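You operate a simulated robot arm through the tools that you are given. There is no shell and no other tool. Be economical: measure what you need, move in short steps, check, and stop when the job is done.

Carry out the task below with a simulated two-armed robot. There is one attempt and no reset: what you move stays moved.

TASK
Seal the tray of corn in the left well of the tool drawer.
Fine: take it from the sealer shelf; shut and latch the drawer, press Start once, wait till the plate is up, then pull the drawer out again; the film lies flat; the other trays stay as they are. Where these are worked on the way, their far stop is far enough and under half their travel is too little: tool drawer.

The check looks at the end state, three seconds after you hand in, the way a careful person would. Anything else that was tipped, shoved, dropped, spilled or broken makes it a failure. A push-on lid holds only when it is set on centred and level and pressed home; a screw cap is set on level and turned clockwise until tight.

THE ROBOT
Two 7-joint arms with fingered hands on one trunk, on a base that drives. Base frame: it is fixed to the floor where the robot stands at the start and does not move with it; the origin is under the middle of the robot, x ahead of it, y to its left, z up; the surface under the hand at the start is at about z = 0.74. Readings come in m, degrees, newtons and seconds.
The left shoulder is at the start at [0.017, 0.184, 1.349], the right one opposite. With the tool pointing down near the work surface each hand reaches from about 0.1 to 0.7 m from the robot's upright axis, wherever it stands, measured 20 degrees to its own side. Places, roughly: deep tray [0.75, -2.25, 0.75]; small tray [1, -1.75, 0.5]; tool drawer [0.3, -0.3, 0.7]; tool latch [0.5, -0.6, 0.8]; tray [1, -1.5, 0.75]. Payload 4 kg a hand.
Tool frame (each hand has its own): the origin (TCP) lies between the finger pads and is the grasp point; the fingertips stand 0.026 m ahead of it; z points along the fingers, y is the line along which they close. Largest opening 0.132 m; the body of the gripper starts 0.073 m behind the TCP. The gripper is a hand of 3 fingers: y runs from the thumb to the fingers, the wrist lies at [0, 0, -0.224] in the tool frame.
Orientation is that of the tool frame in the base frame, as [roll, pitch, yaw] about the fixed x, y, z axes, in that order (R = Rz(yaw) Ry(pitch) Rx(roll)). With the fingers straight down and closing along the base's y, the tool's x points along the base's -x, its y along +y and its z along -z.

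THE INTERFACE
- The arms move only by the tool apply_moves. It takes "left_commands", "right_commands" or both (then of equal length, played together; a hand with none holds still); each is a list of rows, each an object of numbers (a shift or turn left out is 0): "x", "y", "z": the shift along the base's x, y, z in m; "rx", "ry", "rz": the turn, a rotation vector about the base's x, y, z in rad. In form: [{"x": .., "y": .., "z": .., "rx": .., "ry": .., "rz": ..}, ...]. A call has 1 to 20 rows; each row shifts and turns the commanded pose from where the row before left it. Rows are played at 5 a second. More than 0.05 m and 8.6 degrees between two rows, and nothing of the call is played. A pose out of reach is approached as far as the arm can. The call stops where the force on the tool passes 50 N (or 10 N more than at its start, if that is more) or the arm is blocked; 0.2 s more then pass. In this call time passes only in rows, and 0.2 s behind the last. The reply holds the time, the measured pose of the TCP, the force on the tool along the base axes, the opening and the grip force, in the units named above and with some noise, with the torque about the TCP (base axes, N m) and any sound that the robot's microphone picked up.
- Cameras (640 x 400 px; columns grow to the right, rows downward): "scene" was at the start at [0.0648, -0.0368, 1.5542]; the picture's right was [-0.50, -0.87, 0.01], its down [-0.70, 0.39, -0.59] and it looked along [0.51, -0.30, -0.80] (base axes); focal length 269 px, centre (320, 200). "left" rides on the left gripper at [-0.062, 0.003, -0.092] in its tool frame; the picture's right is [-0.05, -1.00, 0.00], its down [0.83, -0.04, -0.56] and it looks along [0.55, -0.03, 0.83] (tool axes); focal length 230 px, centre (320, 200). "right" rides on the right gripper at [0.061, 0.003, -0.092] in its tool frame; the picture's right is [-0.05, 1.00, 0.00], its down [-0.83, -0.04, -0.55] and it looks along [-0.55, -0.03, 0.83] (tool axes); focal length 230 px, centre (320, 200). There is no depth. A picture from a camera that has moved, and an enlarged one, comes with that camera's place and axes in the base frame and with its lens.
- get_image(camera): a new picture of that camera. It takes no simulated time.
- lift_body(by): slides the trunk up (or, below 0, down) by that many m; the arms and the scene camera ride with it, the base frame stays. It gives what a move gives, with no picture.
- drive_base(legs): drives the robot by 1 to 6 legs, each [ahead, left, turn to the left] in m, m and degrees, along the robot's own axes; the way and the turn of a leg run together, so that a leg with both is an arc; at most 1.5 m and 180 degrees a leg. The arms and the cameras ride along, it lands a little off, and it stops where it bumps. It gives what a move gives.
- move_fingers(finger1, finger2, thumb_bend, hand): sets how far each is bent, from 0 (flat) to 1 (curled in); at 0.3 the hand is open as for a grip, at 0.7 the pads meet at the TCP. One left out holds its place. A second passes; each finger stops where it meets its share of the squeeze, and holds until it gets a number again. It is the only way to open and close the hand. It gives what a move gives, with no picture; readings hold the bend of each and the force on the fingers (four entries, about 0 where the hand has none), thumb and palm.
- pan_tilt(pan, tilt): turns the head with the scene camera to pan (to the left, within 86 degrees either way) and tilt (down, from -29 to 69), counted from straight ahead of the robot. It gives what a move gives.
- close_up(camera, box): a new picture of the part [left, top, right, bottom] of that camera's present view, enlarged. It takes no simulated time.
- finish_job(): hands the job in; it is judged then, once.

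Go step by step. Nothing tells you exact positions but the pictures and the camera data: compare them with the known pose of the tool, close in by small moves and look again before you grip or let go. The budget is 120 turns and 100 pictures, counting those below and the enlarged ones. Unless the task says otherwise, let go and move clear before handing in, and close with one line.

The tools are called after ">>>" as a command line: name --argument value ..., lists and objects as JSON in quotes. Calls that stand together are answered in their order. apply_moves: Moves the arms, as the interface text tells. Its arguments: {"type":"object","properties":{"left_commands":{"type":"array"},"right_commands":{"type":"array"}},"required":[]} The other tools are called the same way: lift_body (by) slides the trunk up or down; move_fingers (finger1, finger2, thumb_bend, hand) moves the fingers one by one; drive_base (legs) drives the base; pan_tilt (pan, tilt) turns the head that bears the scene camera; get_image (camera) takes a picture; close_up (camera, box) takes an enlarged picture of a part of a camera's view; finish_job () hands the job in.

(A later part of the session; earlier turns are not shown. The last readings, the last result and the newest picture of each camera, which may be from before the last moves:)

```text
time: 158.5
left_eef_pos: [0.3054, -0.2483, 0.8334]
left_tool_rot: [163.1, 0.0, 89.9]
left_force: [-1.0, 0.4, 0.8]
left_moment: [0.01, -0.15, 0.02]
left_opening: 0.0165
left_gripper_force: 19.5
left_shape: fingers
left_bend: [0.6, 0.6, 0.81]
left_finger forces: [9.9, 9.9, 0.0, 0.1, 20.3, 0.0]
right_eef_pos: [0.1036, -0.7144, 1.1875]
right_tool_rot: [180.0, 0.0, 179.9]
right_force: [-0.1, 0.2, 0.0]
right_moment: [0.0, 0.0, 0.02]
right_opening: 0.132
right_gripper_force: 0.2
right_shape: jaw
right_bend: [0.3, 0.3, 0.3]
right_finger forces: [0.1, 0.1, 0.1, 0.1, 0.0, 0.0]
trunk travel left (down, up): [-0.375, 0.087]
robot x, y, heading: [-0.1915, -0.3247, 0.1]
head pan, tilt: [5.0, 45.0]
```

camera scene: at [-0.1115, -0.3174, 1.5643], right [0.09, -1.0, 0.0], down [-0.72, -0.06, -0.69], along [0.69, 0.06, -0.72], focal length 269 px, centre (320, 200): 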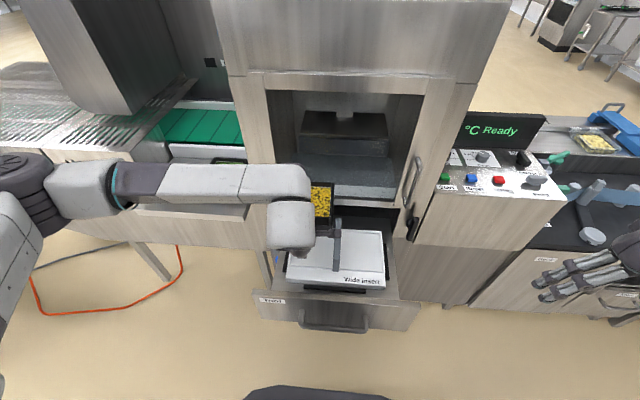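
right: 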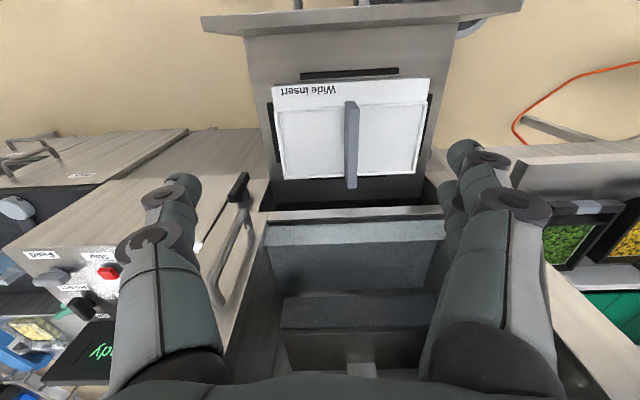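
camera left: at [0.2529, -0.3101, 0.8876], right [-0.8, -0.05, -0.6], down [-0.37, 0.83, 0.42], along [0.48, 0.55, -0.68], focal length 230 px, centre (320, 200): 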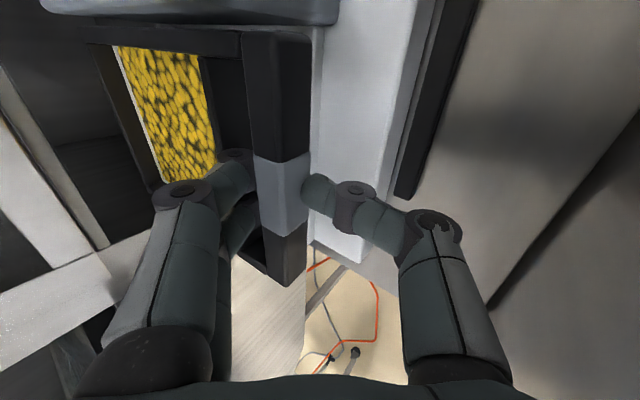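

The rear edge has touched down. I continue lowering the bar while easing the lean.

>>> apply_moves --left_commands '[{"z": -0.005, "ry": 0.025}, {"z": -0.005, "ry": 0.025}, {"z": -0.005, "ry": 0.025}, {"z": -0.003, "ry": 0.02}]'

>>> get_image --camera "left"

>>> close_up --camera "scene" --box '[250, 190, 400, 300]'

```text
time: 159.5
left_eef_pos: [0.3046, -0.2485, 0.8154]
left_tool_rot: [168.7, 0.0, 90.0]
left_force: [0.2, 0.2, 0.7]
left_moment: [-0.01, -0.27, -0.01]
left_opening: 0.0166
left_gripper_force: 18.8
left_shape: fingers
left_bend: [0.61, 0.61, 0.78]
left_finger forces: [9.4, 9.3, 0.0, 0.1, 19.7, 0.0]
right_eef_pos: [0.1022, -0.7141, 1.1895]
right_tool_rot: [-179.9, 0.0, 179.8]
right_force: [-1.0, -0.2, 0.0]
right_moment: [0.0, 0.01, 0.0]
right_opening: 0.1319
right_gripper_force: 0.1
right_shape: jaw
right_bend: [0.3, 0.3, 0.3]
right_finger forces: [0.1, 0.0, 0.0, 0.0, 0.1, 0.0]
trunk travel left (down, up): [-0.375, 0.087]
robot x, y, heading: [-0.1948, -0.3275, 0.1]
head pan, tilt: [5.0, 45.0]
```

```text
17 pictures are left
camera left: at [0.2897, -0.3099, 0.9072], right [-0.98, -0.05, -0.2], down [-0.15, 0.83, 0.54], along [0.14, 0.55, -0.82], focal length 230 px, centre (320, 200)
```

left: 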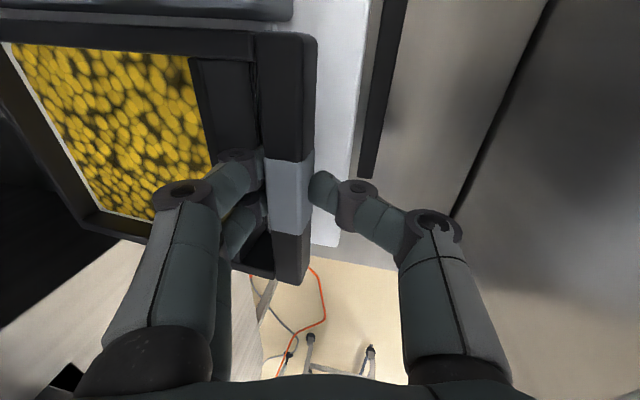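

```text
3.64 times, centred on (325, 245) of scene
camera zoom: at [-0.1099, -0.3177, 1.5641], right [0.09, -1.0, 0.0], down [-0.72, -0.06, -0.69], along [0.69, 0.06, -0.72], focal length 977 px, centre (302, 36)
```

zoom: 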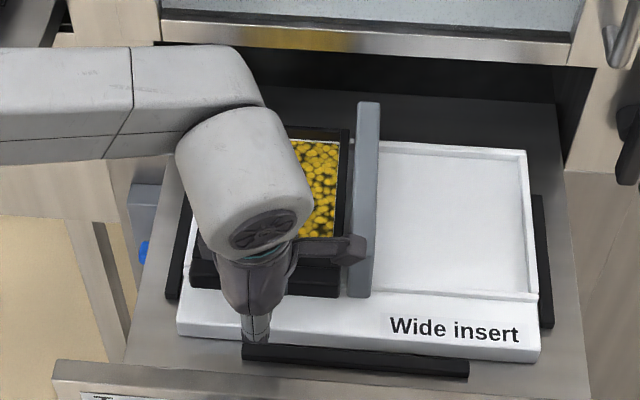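

>>> apply_moves --left_commands '[{"z": -0.004}, {"z": -0.004}]'

```text
time: 160.1
left_eef_pos: [0.3046, -0.2494, 0.8078]
left_tool_rot: [168.6, 0.0, 90.1]
left_force: [-1.1, 1.4, 1.2]
left_moment: [0.0, -0.4, 0.02]
left_opening: 0.0168
left_gripper_force: 21.7
left_shape: fingers
left_bend: [0.61, 0.61, 0.78]
left_finger forces: [11.8, 11.9, 0.0, 0.1, 19.1, 0.1]
right_eef_pos: [0.1029, -0.7146, 1.1885]
right_tool_rot: [180.0, 0.1, 180.0]
right_force: [0.3, 0.2, -0.5]
right_moment: [0.0, -0.02, 0.02]
right_opening: 0.1318
right_gripper_force: 0.2
right_shape: jaw
right_bend: [0.3, 0.3, 0.3]
right_finger forces: [0.0, 0.1, 0.0, 0.0, 0.0, 0.0]
trunk travel left (down, up): [-0.375, 0.087]
robot x, y, heading: [-0.19, -0.3231, -0.2]
head pan, tilt: [5.0, 45.0]
```

>>> apply_moves --left_commands '[{"z": -0.003}, {"z": -0.003}]'

>>> close_up --camera "left" --box '[0, 0, 420, 290]'

```text
time: 160.7
left_eef_pos: [0.306, -0.2484, 0.8038]
left_tool_rot: [168.4, 0.1, 90.0]
left_force: [0.7, 2.5, 9.9]
left_moment: [0.04, -0.79, 0.04]
left_opening: 0.0163
left_gripper_force: 25.6
left_shape: fingers
left_bend: [0.61, 0.61, 0.78]
left_finger forces: [17.2, 17.4, 0.1, 0.1, 17.0, 0.0]
right_eef_pos: [0.1025, -0.7147, 1.1891]
right_tool_rot: [180.0, 0.0, 179.9]
right_force: [-0.3, -0.7, 0.1]
right_moment: [0.01, -0.01, 0.0]
right_opening: 0.1318
right_gripper_force: 0.0
right_shape: jaw
right_bend: [0.3, 0.3, 0.3]
right_finger forces: [0.0, 0.1, 0.0, 0.1, 0.1, 0.1]
trunk travel left (down, up): [-0.375, 0.087]
robot x, y, heading: [-0.1921, -0.3238, -0.1]
head pan, tilt: [5.0, 45.0]
```

```text
1.38 times, centred on (210, 145) of left
camera zoom: at [0.2903, -0.3102, 0.8953], right [-0.98, -0.05, -0.2], down [-0.15, 0.83, 0.53], along [0.14, 0.55, -0.82], focal length 317 px, centre (472, 276)
```

zoom: 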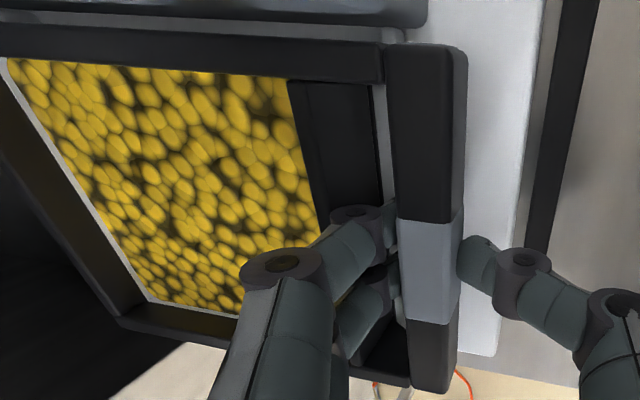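

It has landed: the recess's front rim shows in the gap in front of the tray wall. I open the hand.

>>> move_fingers --hand "left" --finger1 0.55 --finger2 0.55 --thumb_bend 0.55

>>> apply_moves --left_commands '[{"z": 0.01}, {"z": 0.01, "x": 0.0}, {"z": 0.015}, {"z": 0.02}, {"z": 0.03}, {"z": 0.04}, {"z": 0.04}]'

>>> get_image --camera "left"

```text
time: 161.7
left_eef_pos: [0.3041, -0.2492, 0.8023]
left_tool_rot: [168.6, 0.0, 89.9]
left_force: [-3.1, -0.5, 12.4]
left_moment: [0.0, -0.43, -0.01]
left_opening: 0.0499
left_gripper_force: 8.3
left_shape: fingers
left_bend: [0.57, 0.57, 0.55]
left_finger forces: [8.3, 8.2, 0.0, 0.0, 0.0, 0.0]
right_eef_pos: [0.102, -0.7146, 1.1879]
right_tool_rot: [-180.0, -0.1, 179.9]
right_force: [-0.1, 0.4, 0.8]
right_moment: [0.0, -0.01, -0.03]
right_opening: 0.132
right_gripper_force: 0.1
right_shape: jaw
right_bend: [0.3, 0.3, 0.3]
right_finger forces: [0.0, 0.0, 0.1, 0.1, 0.0, 0.0]
trunk travel left (down, up): [-0.375, 0.087]
robot x, y, heading: [-0.19, -0.3245, -0.2]
head pan, tilt: [5.0, 45.0]
```

```text
time: 163.3
left_eef_pos: [0.3055, -0.2472, 0.9652]
left_tool_rot: [168.7, -0.1, 90.0]
left_force: [-0.5, -0.7, 0.0]
left_moment: [0.02, -0.01, -0.02]
left_opening: 0.0507
left_gripper_force: 0.0
left_shape: fingers
left_bend: [0.55, 0.55, 0.55]
left_finger forces: [0.1, 0.0, 0.0, 0.0, 0.1, 0.0]
right_eef_pos: [0.1024, -0.715, 1.1888]
right_tool_rot: [-180.0, 0.0, 179.9]
right_force: [0.8, 0.1, 0.5]
right_moment: [-0.02, 0.02, -0.02]
right_opening: 0.1319
right_gripper_force: 0.0
right_shape: jaw
right_bend: [0.3, 0.3, 0.3]
right_finger forces: [0.0, 0.0, 0.0, 0.0, 0.0, 0.0]
trunk travel left (down, up): [-0.375, 0.087]
robot x, y, heading: [-0.1889, -0.3216, -0.1]
head pan, tilt: [5.0, 45.0]
```

```text
14 pictures are left
camera left: at [0.2895, -0.309, 1.0576], right [-0.98, -0.05, -0.2], down [-0.15, 0.83, 0.54], along [0.14, 0.56, -0.82], focal length 230 px, centre (320, 200)
```

left: 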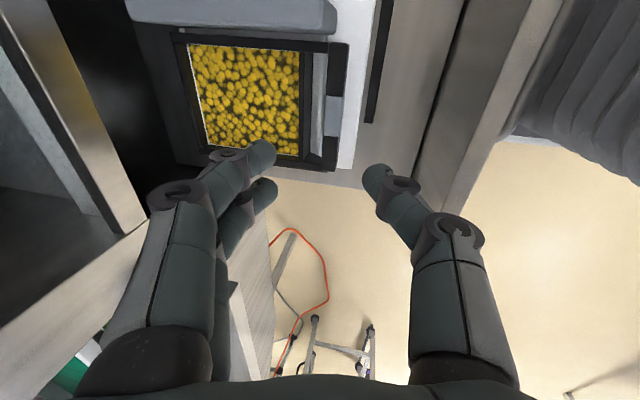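

The tray sits in the left recess. Next the drawer: I'll hook the left fingers between the handle bar (≈ x 0.146, y −0.335, z 0.78) and the front panel to push it shut and later pull it out. First move over it and look.

>>> move_fingers --hand "left" --finger1 0.3 --finger2 0.3 --thumb_bend 0.4

>>> apply_moves --left_commands '[{"z": 0.02, "x": -0.02}, {"x": -0.035, "y": -0.015}, {"x": -0.035, "y": -0.018}, {"x": -0.035, "y": -0.018}, {"x": -0.035, "y": -0.018}, {"x": -0.035, "y": -0.018}, {"x": -0.012, "z": -0.03}, {"z": -0.03}, {"z": -0.03}]'

>>> get_image --camera "left"

>>> get_image --camera "scene"

```text
time: 164.3
left_eef_pos: [0.3052, -0.2472, 0.9648]
left_tool_rot: [168.7, 0.0, 90.0]
left_force: [0.0, 0.0, -0.7]
left_moment: [0.01, -0.03, 0.01]
left_opening: 0.1173
left_gripper_force: 0.0
left_shape: fingers
left_bend: [0.3, 0.3, 0.4]
left_finger forces: [0.0, 0.0, 0.1, 0.0, 0.1, 0.0]
right_eef_pos: [0.1021, -0.7148, 1.1882]
right_tool_rot: [-180.0, 0.0, 179.9]
right_force: [-0.3, 0.7, -0.8]
right_moment: [0.0, 0.0, 0.01]
right_opening: 0.1319
right_gripper_force: 0.1
right_shape: jaw
right_bend: [0.3, 0.3, 0.3]
right_finger forces: [0.1, 0.0, 0.1, 0.1, 0.0, 0.1]
trunk travel left (down, up): [-0.375, 0.087]
robot x, y, heading: [-0.1882, -0.3249, -0.2]
head pan, tilt: [5.0, 45.0]
```

```text
time: 166.3
left_eef_pos: [0.0981, -0.3358, 0.895]
left_tool_rot: [168.6, 0.0, 89.9]
left_force: [-0.2, -0.5, -0.1]
left_moment: [-0.02, -0.01, -0.01]
left_opening: 0.1176
left_gripper_force: 0.0
left_shape: fingers
left_bend: [0.3, 0.3, 0.4]
left_finger forces: [0.0, 0.0, 0.0, 0.1, 0.1, 0.0]
right_eef_pos: [0.1029, -0.7158, 1.1889]
right_tool_rot: [-180.0, 0.0, 179.9]
right_force: [0.4, 0.1, 1.6]
right_moment: [0.02, 0.01, -0.03]
right_opening: 0.1318
right_gripper_force: 0.0
right_shape: jaw
right_bend: [0.3, 0.3, 0.3]
right_finger forces: [0.1, 0.0, 0.1, 0.1, 0.0, 0.0]
trunk travel left (down, up): [-0.375, 0.087]
robot x, y, heading: [-0.195, -0.3259, -0.1]
head pan, tilt: [5.0, 45.0]
```

```text
13 pictures are left
camera left: at [0.0831, -0.3972, 0.9879], right [-0.98, -0.05, -0.2], down [-0.15, 0.83, 0.54], along [0.14, 0.55, -0.82], focal length 230 px, centre (320, 200)
```

left: 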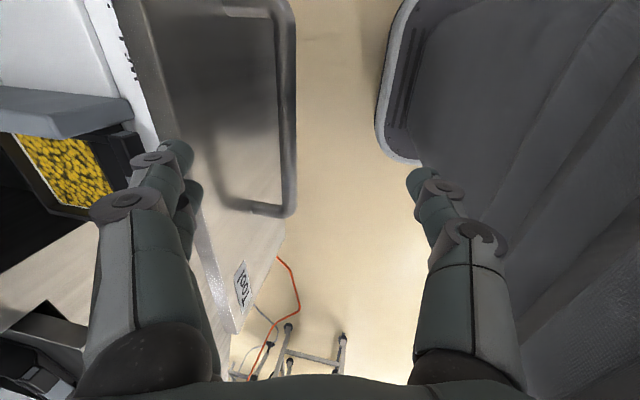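

```text
12 pictures are left
camera scene: at [-0.1098, -0.3182, 1.5641], right [0.09, -1.0, 0.0], down [-0.72, -0.06, -0.69], along [0.69, 0.06, -0.72], focal length 269 px, centre (320, 200)
```

scene: 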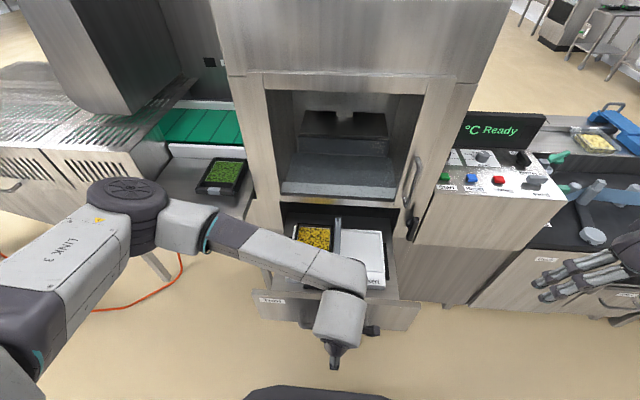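

The tray lies level in the left recess. The finger gap behind the handle bar is roomy, so I lower the fingers into it and push the drawer in.

>>> apply_moves --left_commands '[{"z": -0.03}, {"z": -0.03}, {"z": -0.03}, {"z": -0.025}, {"x": 0.02}, {"x": 0.02}, {"x": 0.02}, {"x": 0.02}, {"x": 0.02}]'

```text
time: 168.3
left_eef_pos: [0.1991, -0.3354, 0.7819]
left_tool_rot: [168.6, 0.0, 90.0]
left_force: [0.0, 0.0, 0.9]
left_moment: [-0.02, 0.01, 0.02]
left_opening: 0.1172
left_gripper_force: 0.1
left_shape: fingers
left_bend: [0.3, 0.3, 0.4]
left_finger forces: [0.3, 0.3, 0.0, 0.1, 0.1, 0.0]
right_eef_pos: [0.1045, -0.7142, 1.1883]
right_tool_rot: [-179.8, -0.1, 179.9]
right_force: [0.5, -0.1, 0.9]
right_moment: [-0.02, -0.01, 0.0]
right_opening: 0.1319
right_gripper_force: 0.1
right_shape: jaw
right_bend: [0.3, 0.3, 0.3]
right_finger forces: [0.0, 0.0, 0.1, 0.1, 0.0, 0.1]
trunk travel left (down, up): [-0.375, 0.087]
robot x, y, heading: [-0.1915, -0.3257, -0.0]
head pan, tilt: [5.0, 45.0]
```

>>> apply_moves --left_commands '[{"x": 0.018}, {"x": 0.018}, {"x": 0.018}, {"x": 0.018}, {"x": 0.018}, {"x": 0.018}, {"x": 0.018}, {"x": 0.018}]'

>>> get_image --camera "scene"

```text
time: 170.1
left_eef_pos: [0.3429, -0.336, 0.7817]
left_tool_rot: [168.6, 0.0, 90.1]
left_force: [-0.8, 0.7, 0.4]
left_moment: [0.01, 0.02, 0.05]
left_opening: 0.117
left_gripper_force: 0.0
left_shape: fingers
left_bend: [0.31, 0.31, 0.4]
left_finger forces: [0.3, 0.3, 0.0, 0.1, 0.0, 0.1]
right_eef_pos: [0.1035, -0.7145, 1.1882]
right_tool_rot: [180.0, -0.1, 179.9]
right_force: [-0.3, 0.3, -0.6]
right_moment: [0.04, -0.04, 0.01]
right_opening: 0.1316
right_gripper_force: 0.0
right_shape: jaw
right_bend: [0.3, 0.3, 0.3]
right_finger forces: [0.0, 0.1, 0.0, 0.0, 0.0, 0.0]
trunk travel left (down, up): [-0.375, 0.087]
robot x, y, heading: [-0.1901, -0.3249, -0.0]
head pan, tilt: [5.0, 45.0]
```

```text
11 pictures are left
camera scene: at [-0.1094, -0.3178, 1.5641], right [0.09, -1.0, 0.0], down [-0.72, -0.06, -0.69], along [0.69, 0.06, -0.72], focal length 269 px, centre (320, 200)
```

scene: 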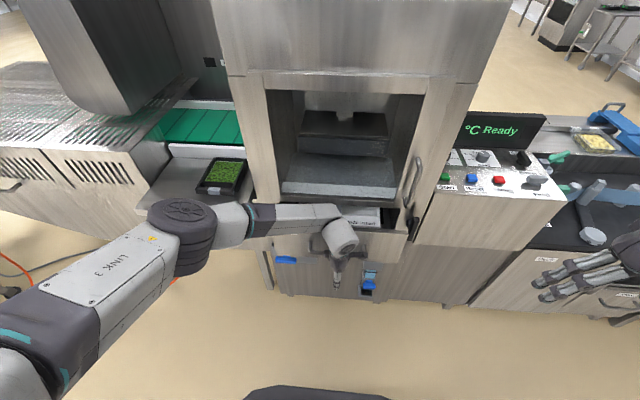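

The drawer slides easily. I continue until it stops.

>>> apply_moves --left_commands '[{"x": 0.015}, {"x": 0.015}, {"x": 0.015}, {"x": 0.015}, {"x": 0.012}, {"x": 0.012}, {"x": 0.01}, {"x": 0.01}]'

```text
time: 171.9
left_eef_pos: [0.4351, -0.3336, 0.782]
left_tool_rot: [168.7, 0.1, 90.0]
left_force: [0.0, -0.3, 0.2]
left_moment: [-0.02, 0.01, -0.01]
left_opening: 0.1178
left_gripper_force: 0.1
left_shape: fingers
left_bend: [0.3, 0.3, 0.4]
left_finger forces: [0.0, 0.0, 0.0, 0.1, 0.1, 0.1]
left hand out of reach, approached as far as the arm can: row 8
right_eef_pos: [0.1041, -0.7144, 1.1879]
right_tool_rot: [-179.8, 0.1, 179.9]
right_force: [-0.3, 0.4, -0.2]
right_moment: [-0.05, 0.02, 0.01]
right_opening: 0.132
right_gripper_force: 0.1
right_shape: jaw
right_bend: [0.3, 0.3, 0.3]
right_finger forces: [0.0, 0.0, 0.1, 0.0, 0.0, 0.0]
trunk travel left (down, up): [-0.375, 0.087]
robot x, y, heading: [-0.1894, -0.3287, -0.2]
head pan, tilt: [5.0, 45.0]
```

Arm's reach is used up. I draw the hand back within the handle gap, drive forward a bit, and push on.

>>> apply_moves --left_commands '[{"x": -0.02}, {"x": -0.02}, {"x": -0.015}]'

>>> drive_base --legs '[[0.09, 0, 0.1]]'

>>> apply_moves --left_commands '[{"x": 0.01}, {"x": 0.01}, {"x": 0.01}, {"x": 0.01}, {"x": 0.01}, {"x": 0.01}]'

```text
time: 172.7
left_eef_pos: [0.3785, -0.3333, 0.7817]
left_tool_rot: [168.7, 0.0, 89.9]
left_force: [0.4, -0.4, 2.3]
left_moment: [0.0, -0.18, 0.01]
left_opening: 0.1199
left_gripper_force: 0.6
left_shape: fingers
left_bend: [0.28, 0.28, 0.4]
left_finger forces: [0.8, 0.8, 0.1, 0.1, 0.0, 0.1]
right_eef_pos: [0.1023, -0.7146, 1.187]
right_tool_rot: [180.0, 0.0, -180.0]
right_force: [-0.8, 0.5, -0.6]
right_moment: [-0.05, -0.01, -0.02]
right_opening: 0.1317
right_gripper_force: 0.1
right_shape: jaw
right_bend: [0.3, 0.3, 0.3]
right_finger forces: [0.0, 0.0, 0.0, 0.0, 0.0, 0.1]
trunk travel left (down, up): [-0.375, 0.087]
robot x, y, heading: [-0.1903, -0.3239, -0.1]
head pan, tilt: [5.0, 45.0]
```

```text
time: 173.9
left_eef_pos: [0.4516, -0.339, 0.7787]
left_tool_rot: [170.1, 0.2, 89.8]
left_force: [-21.9, 1.1, 5.6]
left_moment: [0.05, -0.12, 0.07]
left_opening: 0.1013
left_gripper_force: 10.2
left_shape: fingers
left_bend: [0.4, 0.4, 0.4]
left_finger forces: [10.6, 10.9, 0.0, 0.0, 0.0, 0.0]
right_eef_pos: [0.1908, -0.7133, 1.1879]
right_tool_rot: [-180.0, 0.0, -179.9]
right_force: [-0.6, -0.5, -0.1]
right_moment: [-0.05, 0.02, 0.01]
right_opening: 0.1319
right_gripper_force: 0.0
right_shape: jaw
right_bend: [0.3, 0.3, 0.3]
right_finger forces: [0.0, 0.0, 0.0, 0.0, 0.0, 0.0]
trunk travel left (down, up): [-0.375, 0.087]
robot x, y, heading: [-0.1065, -0.3277, 0.1]
head pan, tilt: [5.0, 45.0]
stopped in leg 1: the force on the tool passed its limit at 56 N (the readings are from after the stop); the commanded pose is now the measured one
```

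```text
time: 174.4
left_eef_pos: [0.4575, -0.3407, 0.7772]
left_tool_rot: [170.9, -0.1, 89.6]
left_force: [-38.3, 5.7, 14.2]
left_moment: [0.01, -0.87, 0.35]
left_opening: 0.0954
left_gripper_force: 20.0
left_shape: fingers
left_bend: [0.41, 0.41, 0.4]
left_finger forces: [19.3, 19.6, 0.1, 0.0, 0.0, 0.0]
right_eef_pos: [0.1853, -0.7126, 1.1896]
right_tool_rot: [-180.0, 0.2, -179.9]
right_force: [0.1, 0.5, -0.4]
right_moment: [0.0, 0.05, 0.02]
right_opening: 0.1318
right_gripper_force: 0.0
right_shape: jaw
right_bend: [0.3, 0.3, 0.3]
right_finger forces: [0.0, 0.1, 0.0, 0.0, 0.0, 0.0]
trunk travel left (down, up): [-0.375, 0.087]
robot x, y, heading: [-0.105, -0.3237, 0.0]
head pan, tilt: [5.0, 45.0]
stopped in row 2 (left hand): the force on the tool passed its limit at 54 N (the readings are from after the stop); the commanded pose is now the measured one
```

The drawer is against its stop. I relax the push and look at the latch and Start button.

>>> apply_moves --left_commands '[{"x": -0.008}]'

>>> pan_tilt --pan -25 --tilt 42

>>> close_up --camera "scene" --box '[180, 120, 440, 320]'

```text
time: 174.8
left_eef_pos: [0.4577, -0.3411, 0.7764]
left_tool_rot: [170.5, 0.0, 89.5]
left_force: [-20.9, -3.3, -7.7]
left_moment: [-0.03, 0.66, -0.23]
left_opening: 0.0964
left_gripper_force: 9.9
left_shape: fingers
left_bend: [0.41, 0.41, 0.4]
left_finger forces: [10.3, 10.3, 0.1, 0.1, 0.0, 0.0]
right_eef_pos: [0.1895, -0.7136, 1.1878]
right_tool_rot: [180.0, 0.0, -179.9]
right_force: [-0.3, -0.8, -0.2]
right_moment: [0.02, -0.01, -0.03]
right_opening: 0.1321
right_gripper_force: 0.1
right_shape: jaw
right_bend: [0.3, 0.3, 0.3]
right_finger forces: [0.0, 0.1, 0.0, 0.0, 0.0, 0.0]
trunk travel left (down, up): [-0.375, 0.087]
robot x, y, heading: [-0.1032, -0.3246, -0.1]
head pan, tilt: [5.0, 45.0]
```

```text
time: 175.8
left_eef_pos: [0.4561, -0.3401, 0.7765]
left_tool_rot: [170.4, -0.1, 89.8]
left_force: [-22.1, -5.6, -7.1]
left_moment: [-0.07, 0.59, -0.37]
left_opening: 0.0965
left_gripper_force: 11.3
left_shape: fingers
left_bend: [0.41, 0.41, 0.4]
left_finger forces: [11.2, 10.9, 0.0, 0.0, 0.0, 0.0]
right_eef_pos: [0.1885, -0.7141, 1.1872]
right_tool_rot: [180.0, 0.0, -179.9]
right_force: [-0.7, 0.3, -0.2]
right_moment: [0.01, 0.01, 0.0]
right_opening: 0.1319
right_gripper_force: 0.0
right_shape: jaw
right_bend: [0.3, 0.3, 0.3]
right_finger forces: [0.1, 0.0, 0.0, 0.1, 0.0, 0.0]
trunk travel left (down, up): [-0.375, 0.087]
robot x, y, heading: [-0.1075, -0.3278, -0.1]
head pan, tilt: [-25.0, 42.0]
```

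```text
2.00 times, centred on (310, 220) of scene
camera zoom: at [-0.032, -0.3606, 1.5686], right [-0.42, -0.91, 0.01], down [-0.62, 0.28, -0.73], along [0.66, -0.31, -0.68], focal length 537 px, centre (340, 160)
```

zoom: 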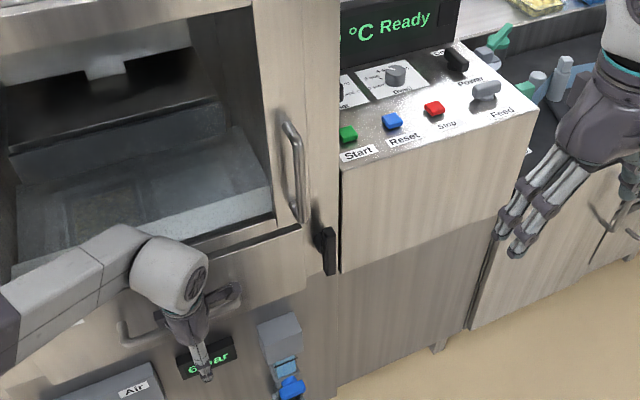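

The drawer is shut. The black latch lever hangs at about (0.50, −0.58), pivot z≈0.85, tip z≈0.76; it should turn left across the drawer front. I shape the right hand as a poker pointing forward and bring it up to the lever's right side.

>>> move_fingers --hand "right" --finger1 0.72 --finger2 0.72 --thumb_bend 0.72

>>> apply_moves --right_commands '[{"z": -0.03, "ry": -0.145, "x": 0.01}, {"z": -0.03, "ry": -0.145, "x": 0.01}, {"z": -0.03, "ry": -0.145, "x": 0.01}, {"z": -0.03, "ry": -0.145, "y": 0.01}, {"z": -0.03, "ry": -0.145, "y": 0.01}, {"z": -0.03, "ry": -0.145, "y": 0.01}, {"z": -0.03, "ry": -0.145, "y": 0.01}, {"z": -0.03, "ry": -0.145, "y": 0.015}, {"z": -0.03, "ry": -0.145, "y": 0.015}, {"z": -0.03, "x": 0.03, "y": 0.015}, {"z": -0.03, "x": 0.03}, {"z": -0.03, "x": 0.03}, {"z": -0.025, "x": 0.03}, {"z": -0.02, "x": 0.03}]'

>>> close_up --camera "scene" --box '[240, 170, 400, 290]'

```text
time: 176.8
left_eef_pos: [0.456, -0.3394, 0.7773]
left_tool_rot: [170.5, 0.0, 89.8]
left_force: [-22.2, -5.7, -5.6]
left_moment: [-0.04, 0.54, -0.35]
left_opening: 0.0964
left_gripper_force: 11.4
left_shape: fingers
left_bend: [0.41, 0.41, 0.4]
left_finger forces: [11.1, 11.1, 0.0, 0.1, 0.1, 0.1]
right_eef_pos: [0.1874, -0.7142, 1.1886]
right_tool_rot: [180.0, 0.0, -179.9]
right_force: [-0.5, -0.1, 0.1]
right_moment: [0.02, 0.01, 0.02]
right_opening: 0.0014
right_gripper_force: 0.0
right_shape: fingers
right_bend: [0.72, 0.72, 0.72]
right_finger forces: [0.1, 0.0, 0.1, 0.0, 0.1, 0.0]
trunk travel left (down, up): [-0.375, 0.087]
robot x, y, heading: [-0.1061, -0.3271, 0.1]
head pan, tilt: [-25.0, 42.0]
```

```text
time: 179.8
left_eef_pos: [0.4566, -0.3383, 0.7791]
left_tool_rot: [170.1, -0.1, 89.6]
left_force: [-24.5, 1.7, 3.6]
left_moment: [0.04, -0.14, 0.16]
left_opening: 0.0967
left_gripper_force: 11.8
left_shape: fingers
left_bend: [0.41, 0.41, 0.4]
left_finger forces: [11.9, 12.6, 0.0, 0.0, 0.0, 0.0]
right_eef_pos: [0.3648, -0.6981, 0.9331]
right_tool_rot: [-179.1, 34.3, 179.6]
right_force: [0.0, -0.1, 0.1]
right_moment: [-0.01, -0.01, -0.06]
right_opening: 0.0013
right_gripper_force: 0.0
right_shape: fingers
right_bend: [0.72, 0.72, 0.72]
right_finger forces: [0.1, 0.1, 0.1, 0.1, 0.0, 0.0]
right hand out of reach, approached as far as the arm can: row 5, 6, 7, 8, 9
trunk travel left (down, up): [-0.375, 0.087]
robot x, y, heading: [-0.1058, -0.3267, -0.1]
head pan, tilt: [-25.0, 42.0]
```

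```text
3.33 times, centred on (320, 230) of scene
camera zoom: at [-0.0339, -0.3596, 1.5688], right [-0.42, -0.91, 0.01], down [-0.62, 0.28, -0.73], along [0.66, -0.31, -0.68], focal length 896 px, centre (320, 100)
```

zoom: 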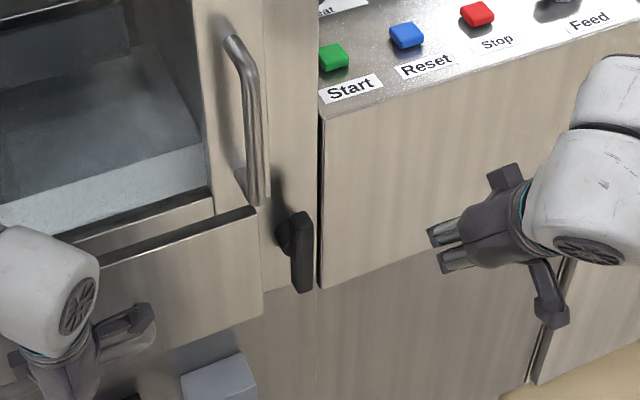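

The right hand stopped short of its turn. I complete the pitch while moving to the lever's right-hand side.

>>> apply_moves --right_commands '[{"x": 0.007, "y": 0.0104, "z": -0.022, "ry": -0.09}, {"x": 0.007, "y": 0.0104, "z": -0.022, "ry": -0.09}, {"x": 0.007, "y": 0.0104, "z": -0.022, "ry": -0.09}, {"x": 0.007, "y": 0.0104, "z": -0.022, "ry": -0.09}, {"x": 0.007, "y": 0.0104, "z": -0.022, "ry": -0.09}, {"x": 0.007, "y": 0.0104, "z": -0.022, "ry": -0.09}, {"x": 0.007, "y": 0.0104, "z": -0.022, "ry": -0.09}]'

```text
time: 181.4
left_eef_pos: [0.4564, -0.3394, 0.778]
left_tool_rot: [170.3, 0.0, 89.7]
left_force: [-24.9, 2.5, 0.9]
left_moment: [0.04, 0.08, 0.14]
left_opening: 0.097
left_gripper_force: 12.5
left_shape: fingers
left_bend: [0.42, 0.42, 0.4]
left_finger forces: [11.8, 12.8, 0.1, 0.0, 0.0, 0.0]
right_eef_pos: [0.4141, -0.6258, 0.7778]
right_tool_rot: [-179.8, 70.6, 178.9]
right_force: [-0.6, -0.7, -1.2]
right_moment: [-0.02, -0.02, -0.01]
right_opening: 0.001
right_gripper_force: 0.0
right_shape: fingers
right_bend: [0.72, 0.72, 0.72]
right_finger forces: [0.1, 0.0, 0.1, 0.0, 0.0, 0.1]
trunk travel left (down, up): [-0.375, 0.087]
robot x, y, heading: [-0.1059, -0.3208, 0.2]
head pan, tilt: [-25.0, 42.0]
```

>>> apply_moves --right_commands '[{"x": 0.02}, {"x": 0.02}, {"x": 0.015}, {"x": 0.01}]'

>>> close_up --camera "scene" --box '[260, 180, 380, 280]'

```text
time: 182.4
left_eef_pos: [0.4556, -0.3391, 0.7771]
left_tool_rot: [170.2, -0.1, 89.7]
left_force: [-21.5, 2.4, -3.2]
left_moment: [0.04, 0.34, 0.11]
left_opening: 0.0972
left_gripper_force: 10.2
left_shape: fingers
left_bend: [0.42, 0.41, 0.4]
left_finger forces: [10.1, 10.6, 0.0, 0.0, 0.0, 0.1]
right_eef_pos: [0.4766, -0.6257, 0.7786]
right_tool_rot: [-179.9, 70.3, 178.9]
right_force: [-10.9, -0.1, 1.2]
right_moment: [-0.01, -0.12, 0.24]
right_opening: 0.0014
right_gripper_force: 6.6
right_shape: fingers
right_bend: [0.72, 0.73, 0.72]
right_finger forces: [0.0, 13.2, 0.0, 0.0, 0.0, 0.0]
trunk travel left (down, up): [-0.375, 0.087]
robot x, y, heading: [-0.1044, -0.3272, 0.1]
head pan, tilt: [-25.0, 42.0]
```

```text
4.00 times, centred on (320, 230) of scene
camera zoom: at [-0.0345, -0.3597, 1.5687], right [-0.42, -0.91, 0.01], down [-0.62, 0.28, -0.73], along [0.66, -0.31, -0.68], focal length 1075 px, centre (320, 80)
```

zoom: 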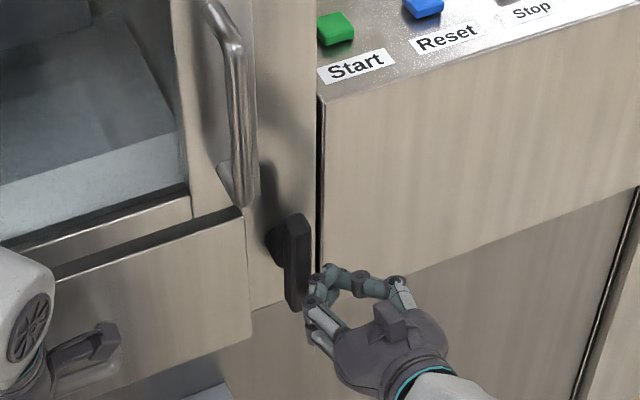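

I back off the face by 12 mm and sweep the lever along its arc to the left.

>>> apply_moves --right_commands '[{"x": -0.012, "z": 0.018}, {"y": 0.02}, {"y": 0.02, "z": -0.001}, {"y": 0.018, "z": 0.001}, {"y": 0.018, "z": 0.004}, {"y": 0.016, "z": 0.008}, {"y": 0.013, "z": 0.011}, {"y": 0.012, "z": 0.014}, {"y": 0.008, "z": 0.014}, {"y": 0.003, "z": 0.012}]'

>>> close_up --camera "scene" --box '[240, 170, 380, 280]'

```text
time: 184.6
left_eef_pos: [0.4549, -0.3411, 0.7787]
left_tool_rot: [170.2, 0.2, 89.6]
left_force: [-26.6, -7.5, 8.1]
left_moment: [-0.09, -0.29, -0.45]
left_opening: 0.0971
left_gripper_force: 13.6
left_shape: fingers
left_bend: [0.41, 0.41, 0.4]
left_finger forces: [13.4, 13.5, 0.0, 0.1, 0.0, 0.0]
right_eef_pos: [0.4649, -0.497, 0.8599]
right_tool_rot: [179.9, 70.7, 178.8]
right_force: [-0.6, 0.5, 1.3]
right_moment: [0.03, -0.03, 0.0]
right_opening: 0.0012
right_gripper_force: 0.0
right_shape: fingers
right_bend: [0.72, 0.72, 0.72]
right_finger forces: [0.0, 0.0, 0.1, 0.0, 0.0, 0.1]
trunk travel left (down, up): [-0.375, 0.087]
robot x, y, heading: [-0.106, -0.3251, 0.2]
head pan, tilt: [-25.0, 42.0]
```

```text
3.64 times, centred on (310, 225) of scene
camera zoom: at [-0.0343, -0.3595, 1.5689], right [-0.42, -0.91, 0.01], down [-0.62, 0.28, -0.73], along [0.66, -0.31, -0.68], focal length 977 px, centre (356, 109)
```

zoom: 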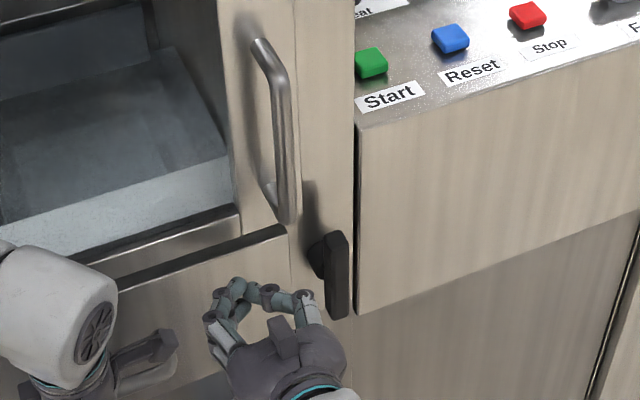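

The hand passed in front of the lever (it lies deeper, x≈0.515, pivot z≈0.82). I go back round and place the fingertips deeper beside it.

>>> apply_moves --right_commands '[{"x": -0.045}, {"x": -0.02, "y": -0.03}, {"y": -0.045}, {"y": -0.045}, {"y": -0.033, "z": -0.03}, {"z": -0.04}, {"z": -0.03}, {"x": 0.03}, {"x": 0.03}, {"x": 0.02}, {"x": 0.018}]'

```text
time: 187.0
left_eef_pos: [0.456, -0.3401, 0.7788]
left_tool_rot: [170.3, -0.1, 89.6]
left_force: [-26.7, -6.7, 2.6]
left_moment: [-0.07, 0.03, -0.39]
left_opening: 0.0971
left_gripper_force: 13.6
left_shape: fingers
left_bend: [0.42, 0.42, 0.4]
left_finger forces: [13.1, 13.3, 0.0, 0.1, 0.0, 0.1]
right_eef_pos: [0.4998, -0.6497, 0.7603]
right_tool_rot: [179.8, 70.7, 178.6]
right_force: [-0.9, -1.0, -0.6]
right_moment: [0.04, -0.02, 0.0]
right_opening: 0.0009
right_gripper_force: 0.1
right_shape: fingers
right_bend: [0.72, 0.72, 0.72]
right_finger forces: [0.0, 0.0, 0.0, 0.0, 0.0, 0.0]
trunk travel left (down, up): [-0.375, 0.087]
robot x, y, heading: [-0.1054, -0.3235, 0.0]
head pan, tilt: [-25.0, 42.0]
```

>>> apply_moves --right_commands '[{"y": 0.013, "x": 0.004}, {"y": 0.013}, {"y": 0.013, "z": -0.002}, {"y": 0.013, "z": -0.002}]'

```text
time: 188.0
left_eef_pos: [0.4554, -0.3403, 0.7779]
left_tool_rot: [170.3, -0.1, 89.6]
left_force: [-26.3, -6.2, 3.3]
left_moment: [-0.09, -0.05, -0.35]
left_opening: 0.097
left_gripper_force: 13.4
left_shape: fingers
left_bend: [0.42, 0.42, 0.4]
left_finger forces: [13.2, 13.4, 0.0, 0.1, 0.0, 0.1]
right_eef_pos: [0.504, -0.5973, 0.7568]
right_tool_rot: [179.8, 70.6, 178.6]
right_force: [-0.3, -0.5, -0.1]
right_moment: [-0.01, 0.0, 0.0]
right_opening: 0.001
right_gripper_force: 0.3
right_shape: fingers
right_bend: [0.72, 0.72, 0.71]
right_finger forces: [0.1, 0.7, 0.1, 0.1, 0.0, 0.0]
trunk travel left (down, up): [-0.375, 0.087]
robot x, y, heading: [-0.1061, -0.3227, -0.1]
head pan, tilt: [-25.0, 42.0]
```

There is light contact (0.7 N); I follow the arc on.

>>> apply_moves --right_commands '[{"y": 0.014, "z": 0.001}, {"y": 0.014, "z": 0.003}, {"y": 0.013, "z": 0.006}, {"y": 0.012, "z": 0.01}, {"y": 0.01, "z": 0.012}, {"y": 0.008, "z": 0.012}, {"y": 0.004, "z": 0.012}]'

>>> close_up --camera "scene" --box '[240, 170, 380, 280]'

```text
time: 189.2
left_eef_pos: [0.4543, -0.3427, 0.7748]
left_tool_rot: [170.9, 0.0, 89.6]
left_force: [-16.4, -3.0, -5.9]
left_moment: [0.0, 0.59, -0.16]
left_opening: 0.0995
left_gripper_force: 8.3
left_shape: fingers
left_bend: [0.4, 0.41, 0.4]
left_finger forces: [7.6, 8.1, 0.0, 0.1, 0.1, 0.0]
right_eef_pos: [0.4979, -0.5529, 0.7729]
right_tool_rot: [-177.9, 69.1, 179.6]
right_force: [5.8, -11.9, -13.9]
right_moment: [-0.09, 0.22, -0.4]
right_opening: 0.002
right_gripper_force: 17.3
right_shape: fingers
right_bend: [0.72, 0.74, 0.71]
right_finger forces: [0.0, 34.0, 0.1, 0.0, 0.0, 0.0]
trunk travel left (down, up): [-0.375, 0.087]
robot x, y, heading: [-0.107, -0.3254, 0.2]
head pan, tilt: [-25.0, 42.0]
stopped in row 6 (right hand): the force on the tool passed its limit at 54 N (the readings are from after the stop); the commanded pose is now the measured one
```

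```text
3.64 times, centred on (310, 225) of scene
camera zoom: at [-0.03, -0.3612, 1.5684], right [-0.42, -0.91, 0.01], down [-0.62, 0.28, -0.73], along [0.66, -0.31, -0.68], focal length 977 px, centre (356, 109)
```

zoom: 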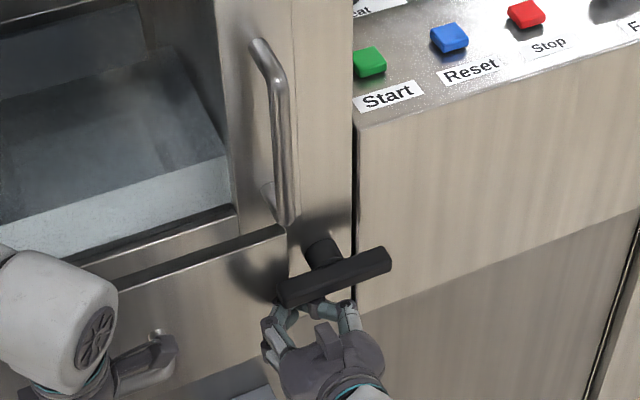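

The lever is now turned across the drawer front and at its stop: latched. I withdraw the right hand and bring it above Start at about (0.612, −0.68, 0.96).

>>> apply_moves --right_commands '[{"x": -0.02, "z": -0.008}, {"x": -0.04}, {"x": -0.04}, {"y": -0.03, "z": 0.03, "ry": 0.07}, {"y": -0.03, "z": 0.04, "ry": 0.07}, {"y": -0.03, "z": 0.045, "ry": 0.07}, {"y": -0.027, "z": 0.045, "ry": 0.07}, {"z": 0.045, "ry": 0.07}, {"z": 0.045, "ry": 0.07}, {"z": 0.03}, {"x": 0.045}, {"x": 0.045}, {"x": 0.045}, {"x": 0.045}, {"x": 0.016}]'

>>> get_image --camera "right"

```text
refused: row 6 steps farther than a row can; nothing moved
```

```text
5 pictures are left
camera right: at [0.3907, -0.5455, 0.7478], right [0.06, 1.0, 0.04], down [-0.22, -0.02, 0.97], along [0.97, -0.07, 0.22], focal length 230 px, centre (320, 200)
```

right: 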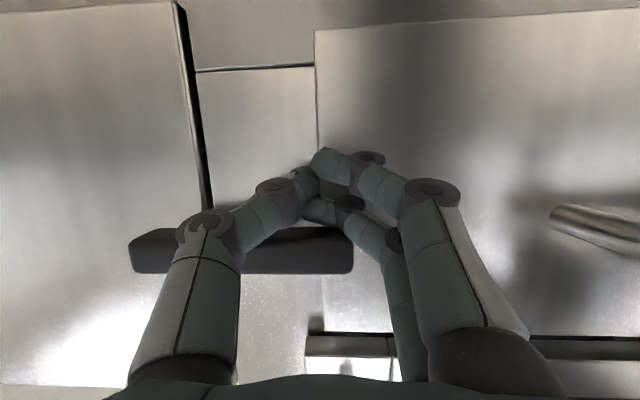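

>>> apply_moves --right_commands '[{"x": -0.02, "z": -0.008}, {"x": -0.04}, {"x": -0.04}, {"y": -0.02, "z": 0.03, "ry": 0.06}, {"y": -0.022, "z": 0.038, "ry": 0.06}, {"y": -0.022, "z": 0.038, "ry": 0.06}, {"y": -0.022, "z": 0.038, "ry": 0.06}, {"y": -0.022, "z": 0.038, "ry": 0.06}, {"y": -0.019, "z": 0.038, "ry": 0.06}, {"z": 0.04, "ry": 0.06}, {"z": 0.033}, {"x": 0.045}, {"x": 0.045}, {"x": 0.045}, {"x": 0.045}, {"x": 0.016}]'

>>> get_image --camera "right"

```text
time: 192.6
left_eef_pos: [0.4559, -0.3389, 0.7779]
left_tool_rot: [170.2, -0.3, 89.8]
left_force: [-22.7, 2.9, 3.9]
left_moment: [0.07, -0.02, 0.21]
left_opening: 0.0973
left_gripper_force: 10.9
left_shape: fingers
left_bend: [0.41, 0.41, 0.4]
left_finger forces: [10.9, 11.4, 0.0, 0.0, 0.1, 0.1]
right_eef_pos: [0.5941, -0.6761, 1.0626]
right_tool_rot: [-178.1, 45.4, 179.8]
right_force: [-4.8, -13.3, 0.9]
right_moment: [0.26, -0.04, 0.49]
right_opening: 0.0
right_gripper_force: 6.6
right_shape: fingers
right_bend: [0.72, 0.72, 0.71]
right_finger forces: [7.3, 5.8, 0.0, 0.0, 0.0, 0.0]
trunk travel left (down, up): [-0.375, 0.087]
robot x, y, heading: [-0.1046, -0.3257, 0.1]
head pan, tilt: [-25.0, 42.0]
```

```text
4 pictures are left
camera right: at [0.4846, -0.67, 1.0829], right [0.07, 1.0, 0.01], down [0.19, -0.03, 0.98], along [0.98, -0.06, -0.19], focal length 230 px, centre (320, 200)
```

right: 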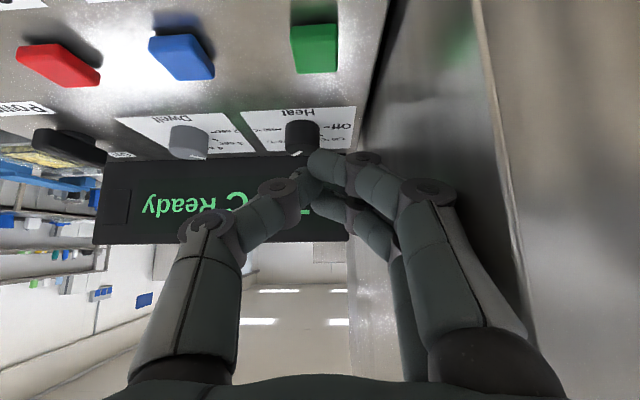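

The finger knuckles brush the cabinet's side; Start is confirmed at (0.610, −0.680, 0.96). I shift 10 mm right and descend.

>>> apply_moves --right_commands '[{"y": -0.011}, {"z": -0.025}, {"z": -0.025}, {"z": -0.012}, {"z": -0.006}, {"z": -0.004}]'

```text
time: 194.0
left_eef_pos: [0.4558, -0.3381, 0.7779]
left_tool_rot: [170.5, -0.1, 89.7]
left_force: [-22.3, 0.0, 4.5]
left_moment: [0.05, -0.16, 0.0]
left_opening: 0.0974
left_gripper_force: 11.8
left_shape: fingers
left_bend: [0.41, 0.41, 0.4]
left_finger forces: [10.9, 11.7, 0.0, 0.1, 0.0, 0.0]
right_eef_pos: [0.5926, -0.6842, 0.9908]
right_tool_rot: [-178.2, 45.5, 179.8]
right_force: [0.3, -1.3, 1.5]
right_moment: [0.02, -0.02, -0.01]
right_opening: 0.0011
right_gripper_force: 0.6
right_shape: fingers
right_bend: [0.72, 0.72, 0.71]
right_finger forces: [1.7, 0.0, 0.0, 0.0, 0.1, 0.0]
trunk travel left (down, up): [-0.375, 0.087]
robot x, y, heading: [-0.1043, -0.3262, -0.1]
head pan, tilt: [-25.0, 42.0]
```

>>> apply_moves --right_commands '[{"z": -0.004}, {"z": -0.004}]'

```text
time: 194.6
left_eef_pos: [0.4551, -0.34, 0.7779]
left_tool_rot: [170.4, -0.1, 89.7]
left_force: [-19.2, -3.0, -0.2]
left_moment: [0.0, 0.17, -0.21]
left_opening: 0.0979
left_gripper_force: 9.4
left_shape: fingers
left_bend: [0.41, 0.41, 0.4]
left_finger forces: [9.1, 10.1, 0.0, 0.0, 0.0, 0.0]
right_eef_pos: [0.5956, -0.6836, 0.9846]
right_tool_rot: [-178.2, 45.9, 179.9]
right_force: [0.0, 3.5, 10.8]
right_moment: [0.11, -0.06, 0.04]
right_opening: 0.0005
right_gripper_force: 6.1
right_shape: fingers
right_bend: [0.73, 0.72, 0.72]
right_finger forces: [11.3, 0.1, 0.0, 0.1, 0.1, 0.0]
trunk travel left (down, up): [-0.375, 0.087]
robot x, y, heading: [-0.1024, -0.3278, -0.4]
head pan, tilt: [-25.0, 42.0]
heard: click
```

A click: Start pressed once. I raise the hand clear and relax the left hand while waiting.

>>> apply_moves --right_commands '[{"z": 0.02}, {"z": 0.03}, {"z": 0.03}, {"x": -0.04}, {"x": -0.04}, {"x": -0.04}, {"x": -0.04}, {"x": -0.03}]' --left_commands '[{"x": -0.01}, {"x": -0.01}, {"x": -0.01}, {}, {}, {}, {}, {}]'

>>> close_up --camera "scene" --box '[150, 60, 450, 270]'

```text
time: 196.4
left_eef_pos: [0.426, -0.3394, 0.7772]
left_tool_rot: [170.5, -0.1, 89.8]
left_force: [0.3, 0.3, 0.1]
left_moment: [-0.01, -0.03, -0.01]
left_opening: 0.118
left_gripper_force: 0.3
left_shape: fingers
left_bend: [0.3, 0.3, 0.4]
left_finger forces: [0.2, 0.2, 0.0, 0.1, 0.0, 0.0]
right_eef_pos: [0.4064, -0.6847, 1.0608]
right_tool_rot: [-178.2, 45.4, 179.8]
right_force: [-0.3, -0.1, -0.8]
right_moment: [0.0, 0.02, -0.04]
right_opening: 0.001
right_gripper_force: 0.0
right_shape: fingers
right_bend: [0.72, 0.72, 0.72]
right_finger forces: [0.0, 0.0, 0.0, 0.0, 0.0, 0.0]
trunk travel left (down, up): [-0.375, 0.087]
robot x, y, heading: [-0.1044, -0.3244, 0.2]
head pan, tilt: [-25.0, 42.0]
```

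```text
1.90 times, centred on (300, 165) of scene
camera zoom: at [-0.031, -0.36, 1.5686], right [-0.42, -0.91, 0.01], down [-0.62, 0.28, -0.73], along [0.66, -0.31, -0.68], focal length 512 px, centre (358, 267)
```

zoom: 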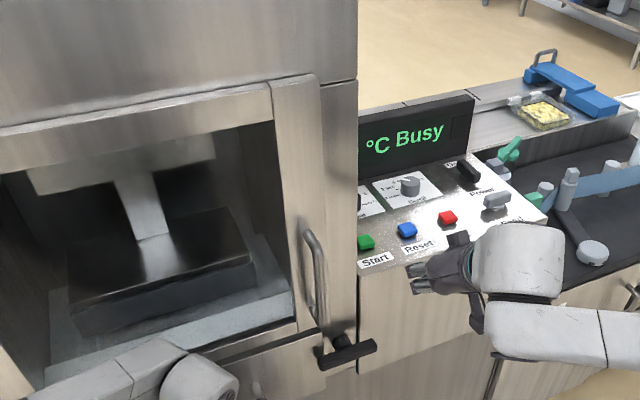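

The panel says "Busy" and the plate is down. I wait, listening for the end.

>>> apply_moves --left_commands '[{}, {}, {}, {}, {}, {}, {}, {}, {}, {}, {}, {}, {}, {}, {}, {}, {}, {}, {}, {}]'

>>> apply_moves --left_commands '[{}, {}, {}, {}, {}, {}, {}, {}, {}, {}, {}, {}, {}, {}, {}, {}, {}, {}, {}, {}]'

>>> apply_moves --left_commands '[{}, {}, {}, {}, {}, {}, {}, {}, {}, {}, {}, {}, {}, {}, {}, {}, {}, {}, {}, {}]'

```text
time: 200.6
left_eef_pos: [0.428, -0.3386, 0.7774]
left_tool_rot: [170.5, -0.1, 89.9]
left_force: [0.1, 0.2, 0.4]
left_moment: [-0.01, 0.01, 0.0]
left_opening: 0.118
left_gripper_force: 0.1
left_shape: fingers
left_bend: [0.3, 0.3, 0.4]
left_finger forces: [0.0, 0.1, 0.0, 0.1, 0.0, 0.1]
right_eef_pos: [0.4077, -0.683, 1.0603]
right_tool_rot: [-178.2, 45.3, 179.8]
right_force: [0.8, -0.3, 0.0]
right_moment: [-0.05, 0.0, 0.01]
right_opening: 0.0008
right_gripper_force: 0.0
right_shape: fingers
right_bend: [0.72, 0.72, 0.72]
right_finger forces: [0.0, 0.1, 0.0, 0.1, 0.0, 0.0]
trunk travel left (down, up): [-0.375, 0.087]
robot x, y, heading: [-0.107, -0.3239, 0.1]
head pan, tilt: [-25.0, 42.0]
```

```text
time: 204.8
left_eef_pos: [0.4267, -0.3391, 0.7765]
left_tool_rot: [170.5, -0.2, 89.8]
left_force: [-0.2, -0.2, -0.5]
left_moment: [-0.01, 0.01, -0.01]
left_opening: 0.1178
left_gripper_force: 0.2
left_shape: fingers
left_bend: [0.3, 0.3, 0.4]
left_finger forces: [0.1, 0.1, 0.1, 0.0, 0.1, 0.0]
right_eef_pos: [0.4076, -0.6847, 1.0604]
right_tool_rot: [-178.3, 45.4, 179.8]
right_force: [-0.7, -0.2, 0.9]
right_moment: [0.01, 0.0, 0.0]
right_opening: 0.0009
right_gripper_force: 0.0
right_shape: fingers
right_bend: [0.72, 0.72, 0.72]
right_finger forces: [0.1, 0.0, 0.0, 0.1, 0.0, 0.0]
trunk travel left (down, up): [-0.375, 0.087]
robot x, y, heading: [-0.1018, -0.3254, 0.2]
head pan, tilt: [-25.0, 42.0]
```

```text
time: 209.0
left_eef_pos: [0.4281, -0.3391, 0.7773]
left_tool_rot: [170.5, -0.2, 89.7]
left_force: [0.4, 0.0, -0.9]
left_moment: [0.03, -0.02, 0.03]
left_opening: 0.1179
left_gripper_force: 0.8
left_shape: fingers
left_bend: [0.3, 0.3, 0.4]
left_finger forces: [0.1, 0.1, 0.1, 0.0, 0.1, 0.0]
right_eef_pos: [0.4062, -0.6843, 1.0599]
right_tool_rot: [-178.2, 45.4, 179.8]
right_force: [-0.1, 0.0, -0.2]
right_moment: [0.03, 0.02, 0.01]
right_opening: 0.0007
right_gripper_force: 0.1
right_shape: fingers
right_bend: [0.72, 0.72, 0.72]
right_finger forces: [0.0, 0.1, 0.1, 0.0, 0.1, 0.0]
trunk travel left (down, up): [-0.375, 0.087]
robot x, y, heading: [-0.104, -0.3252, 0.2]
head pan, tilt: [-25.0, 42.0]
```

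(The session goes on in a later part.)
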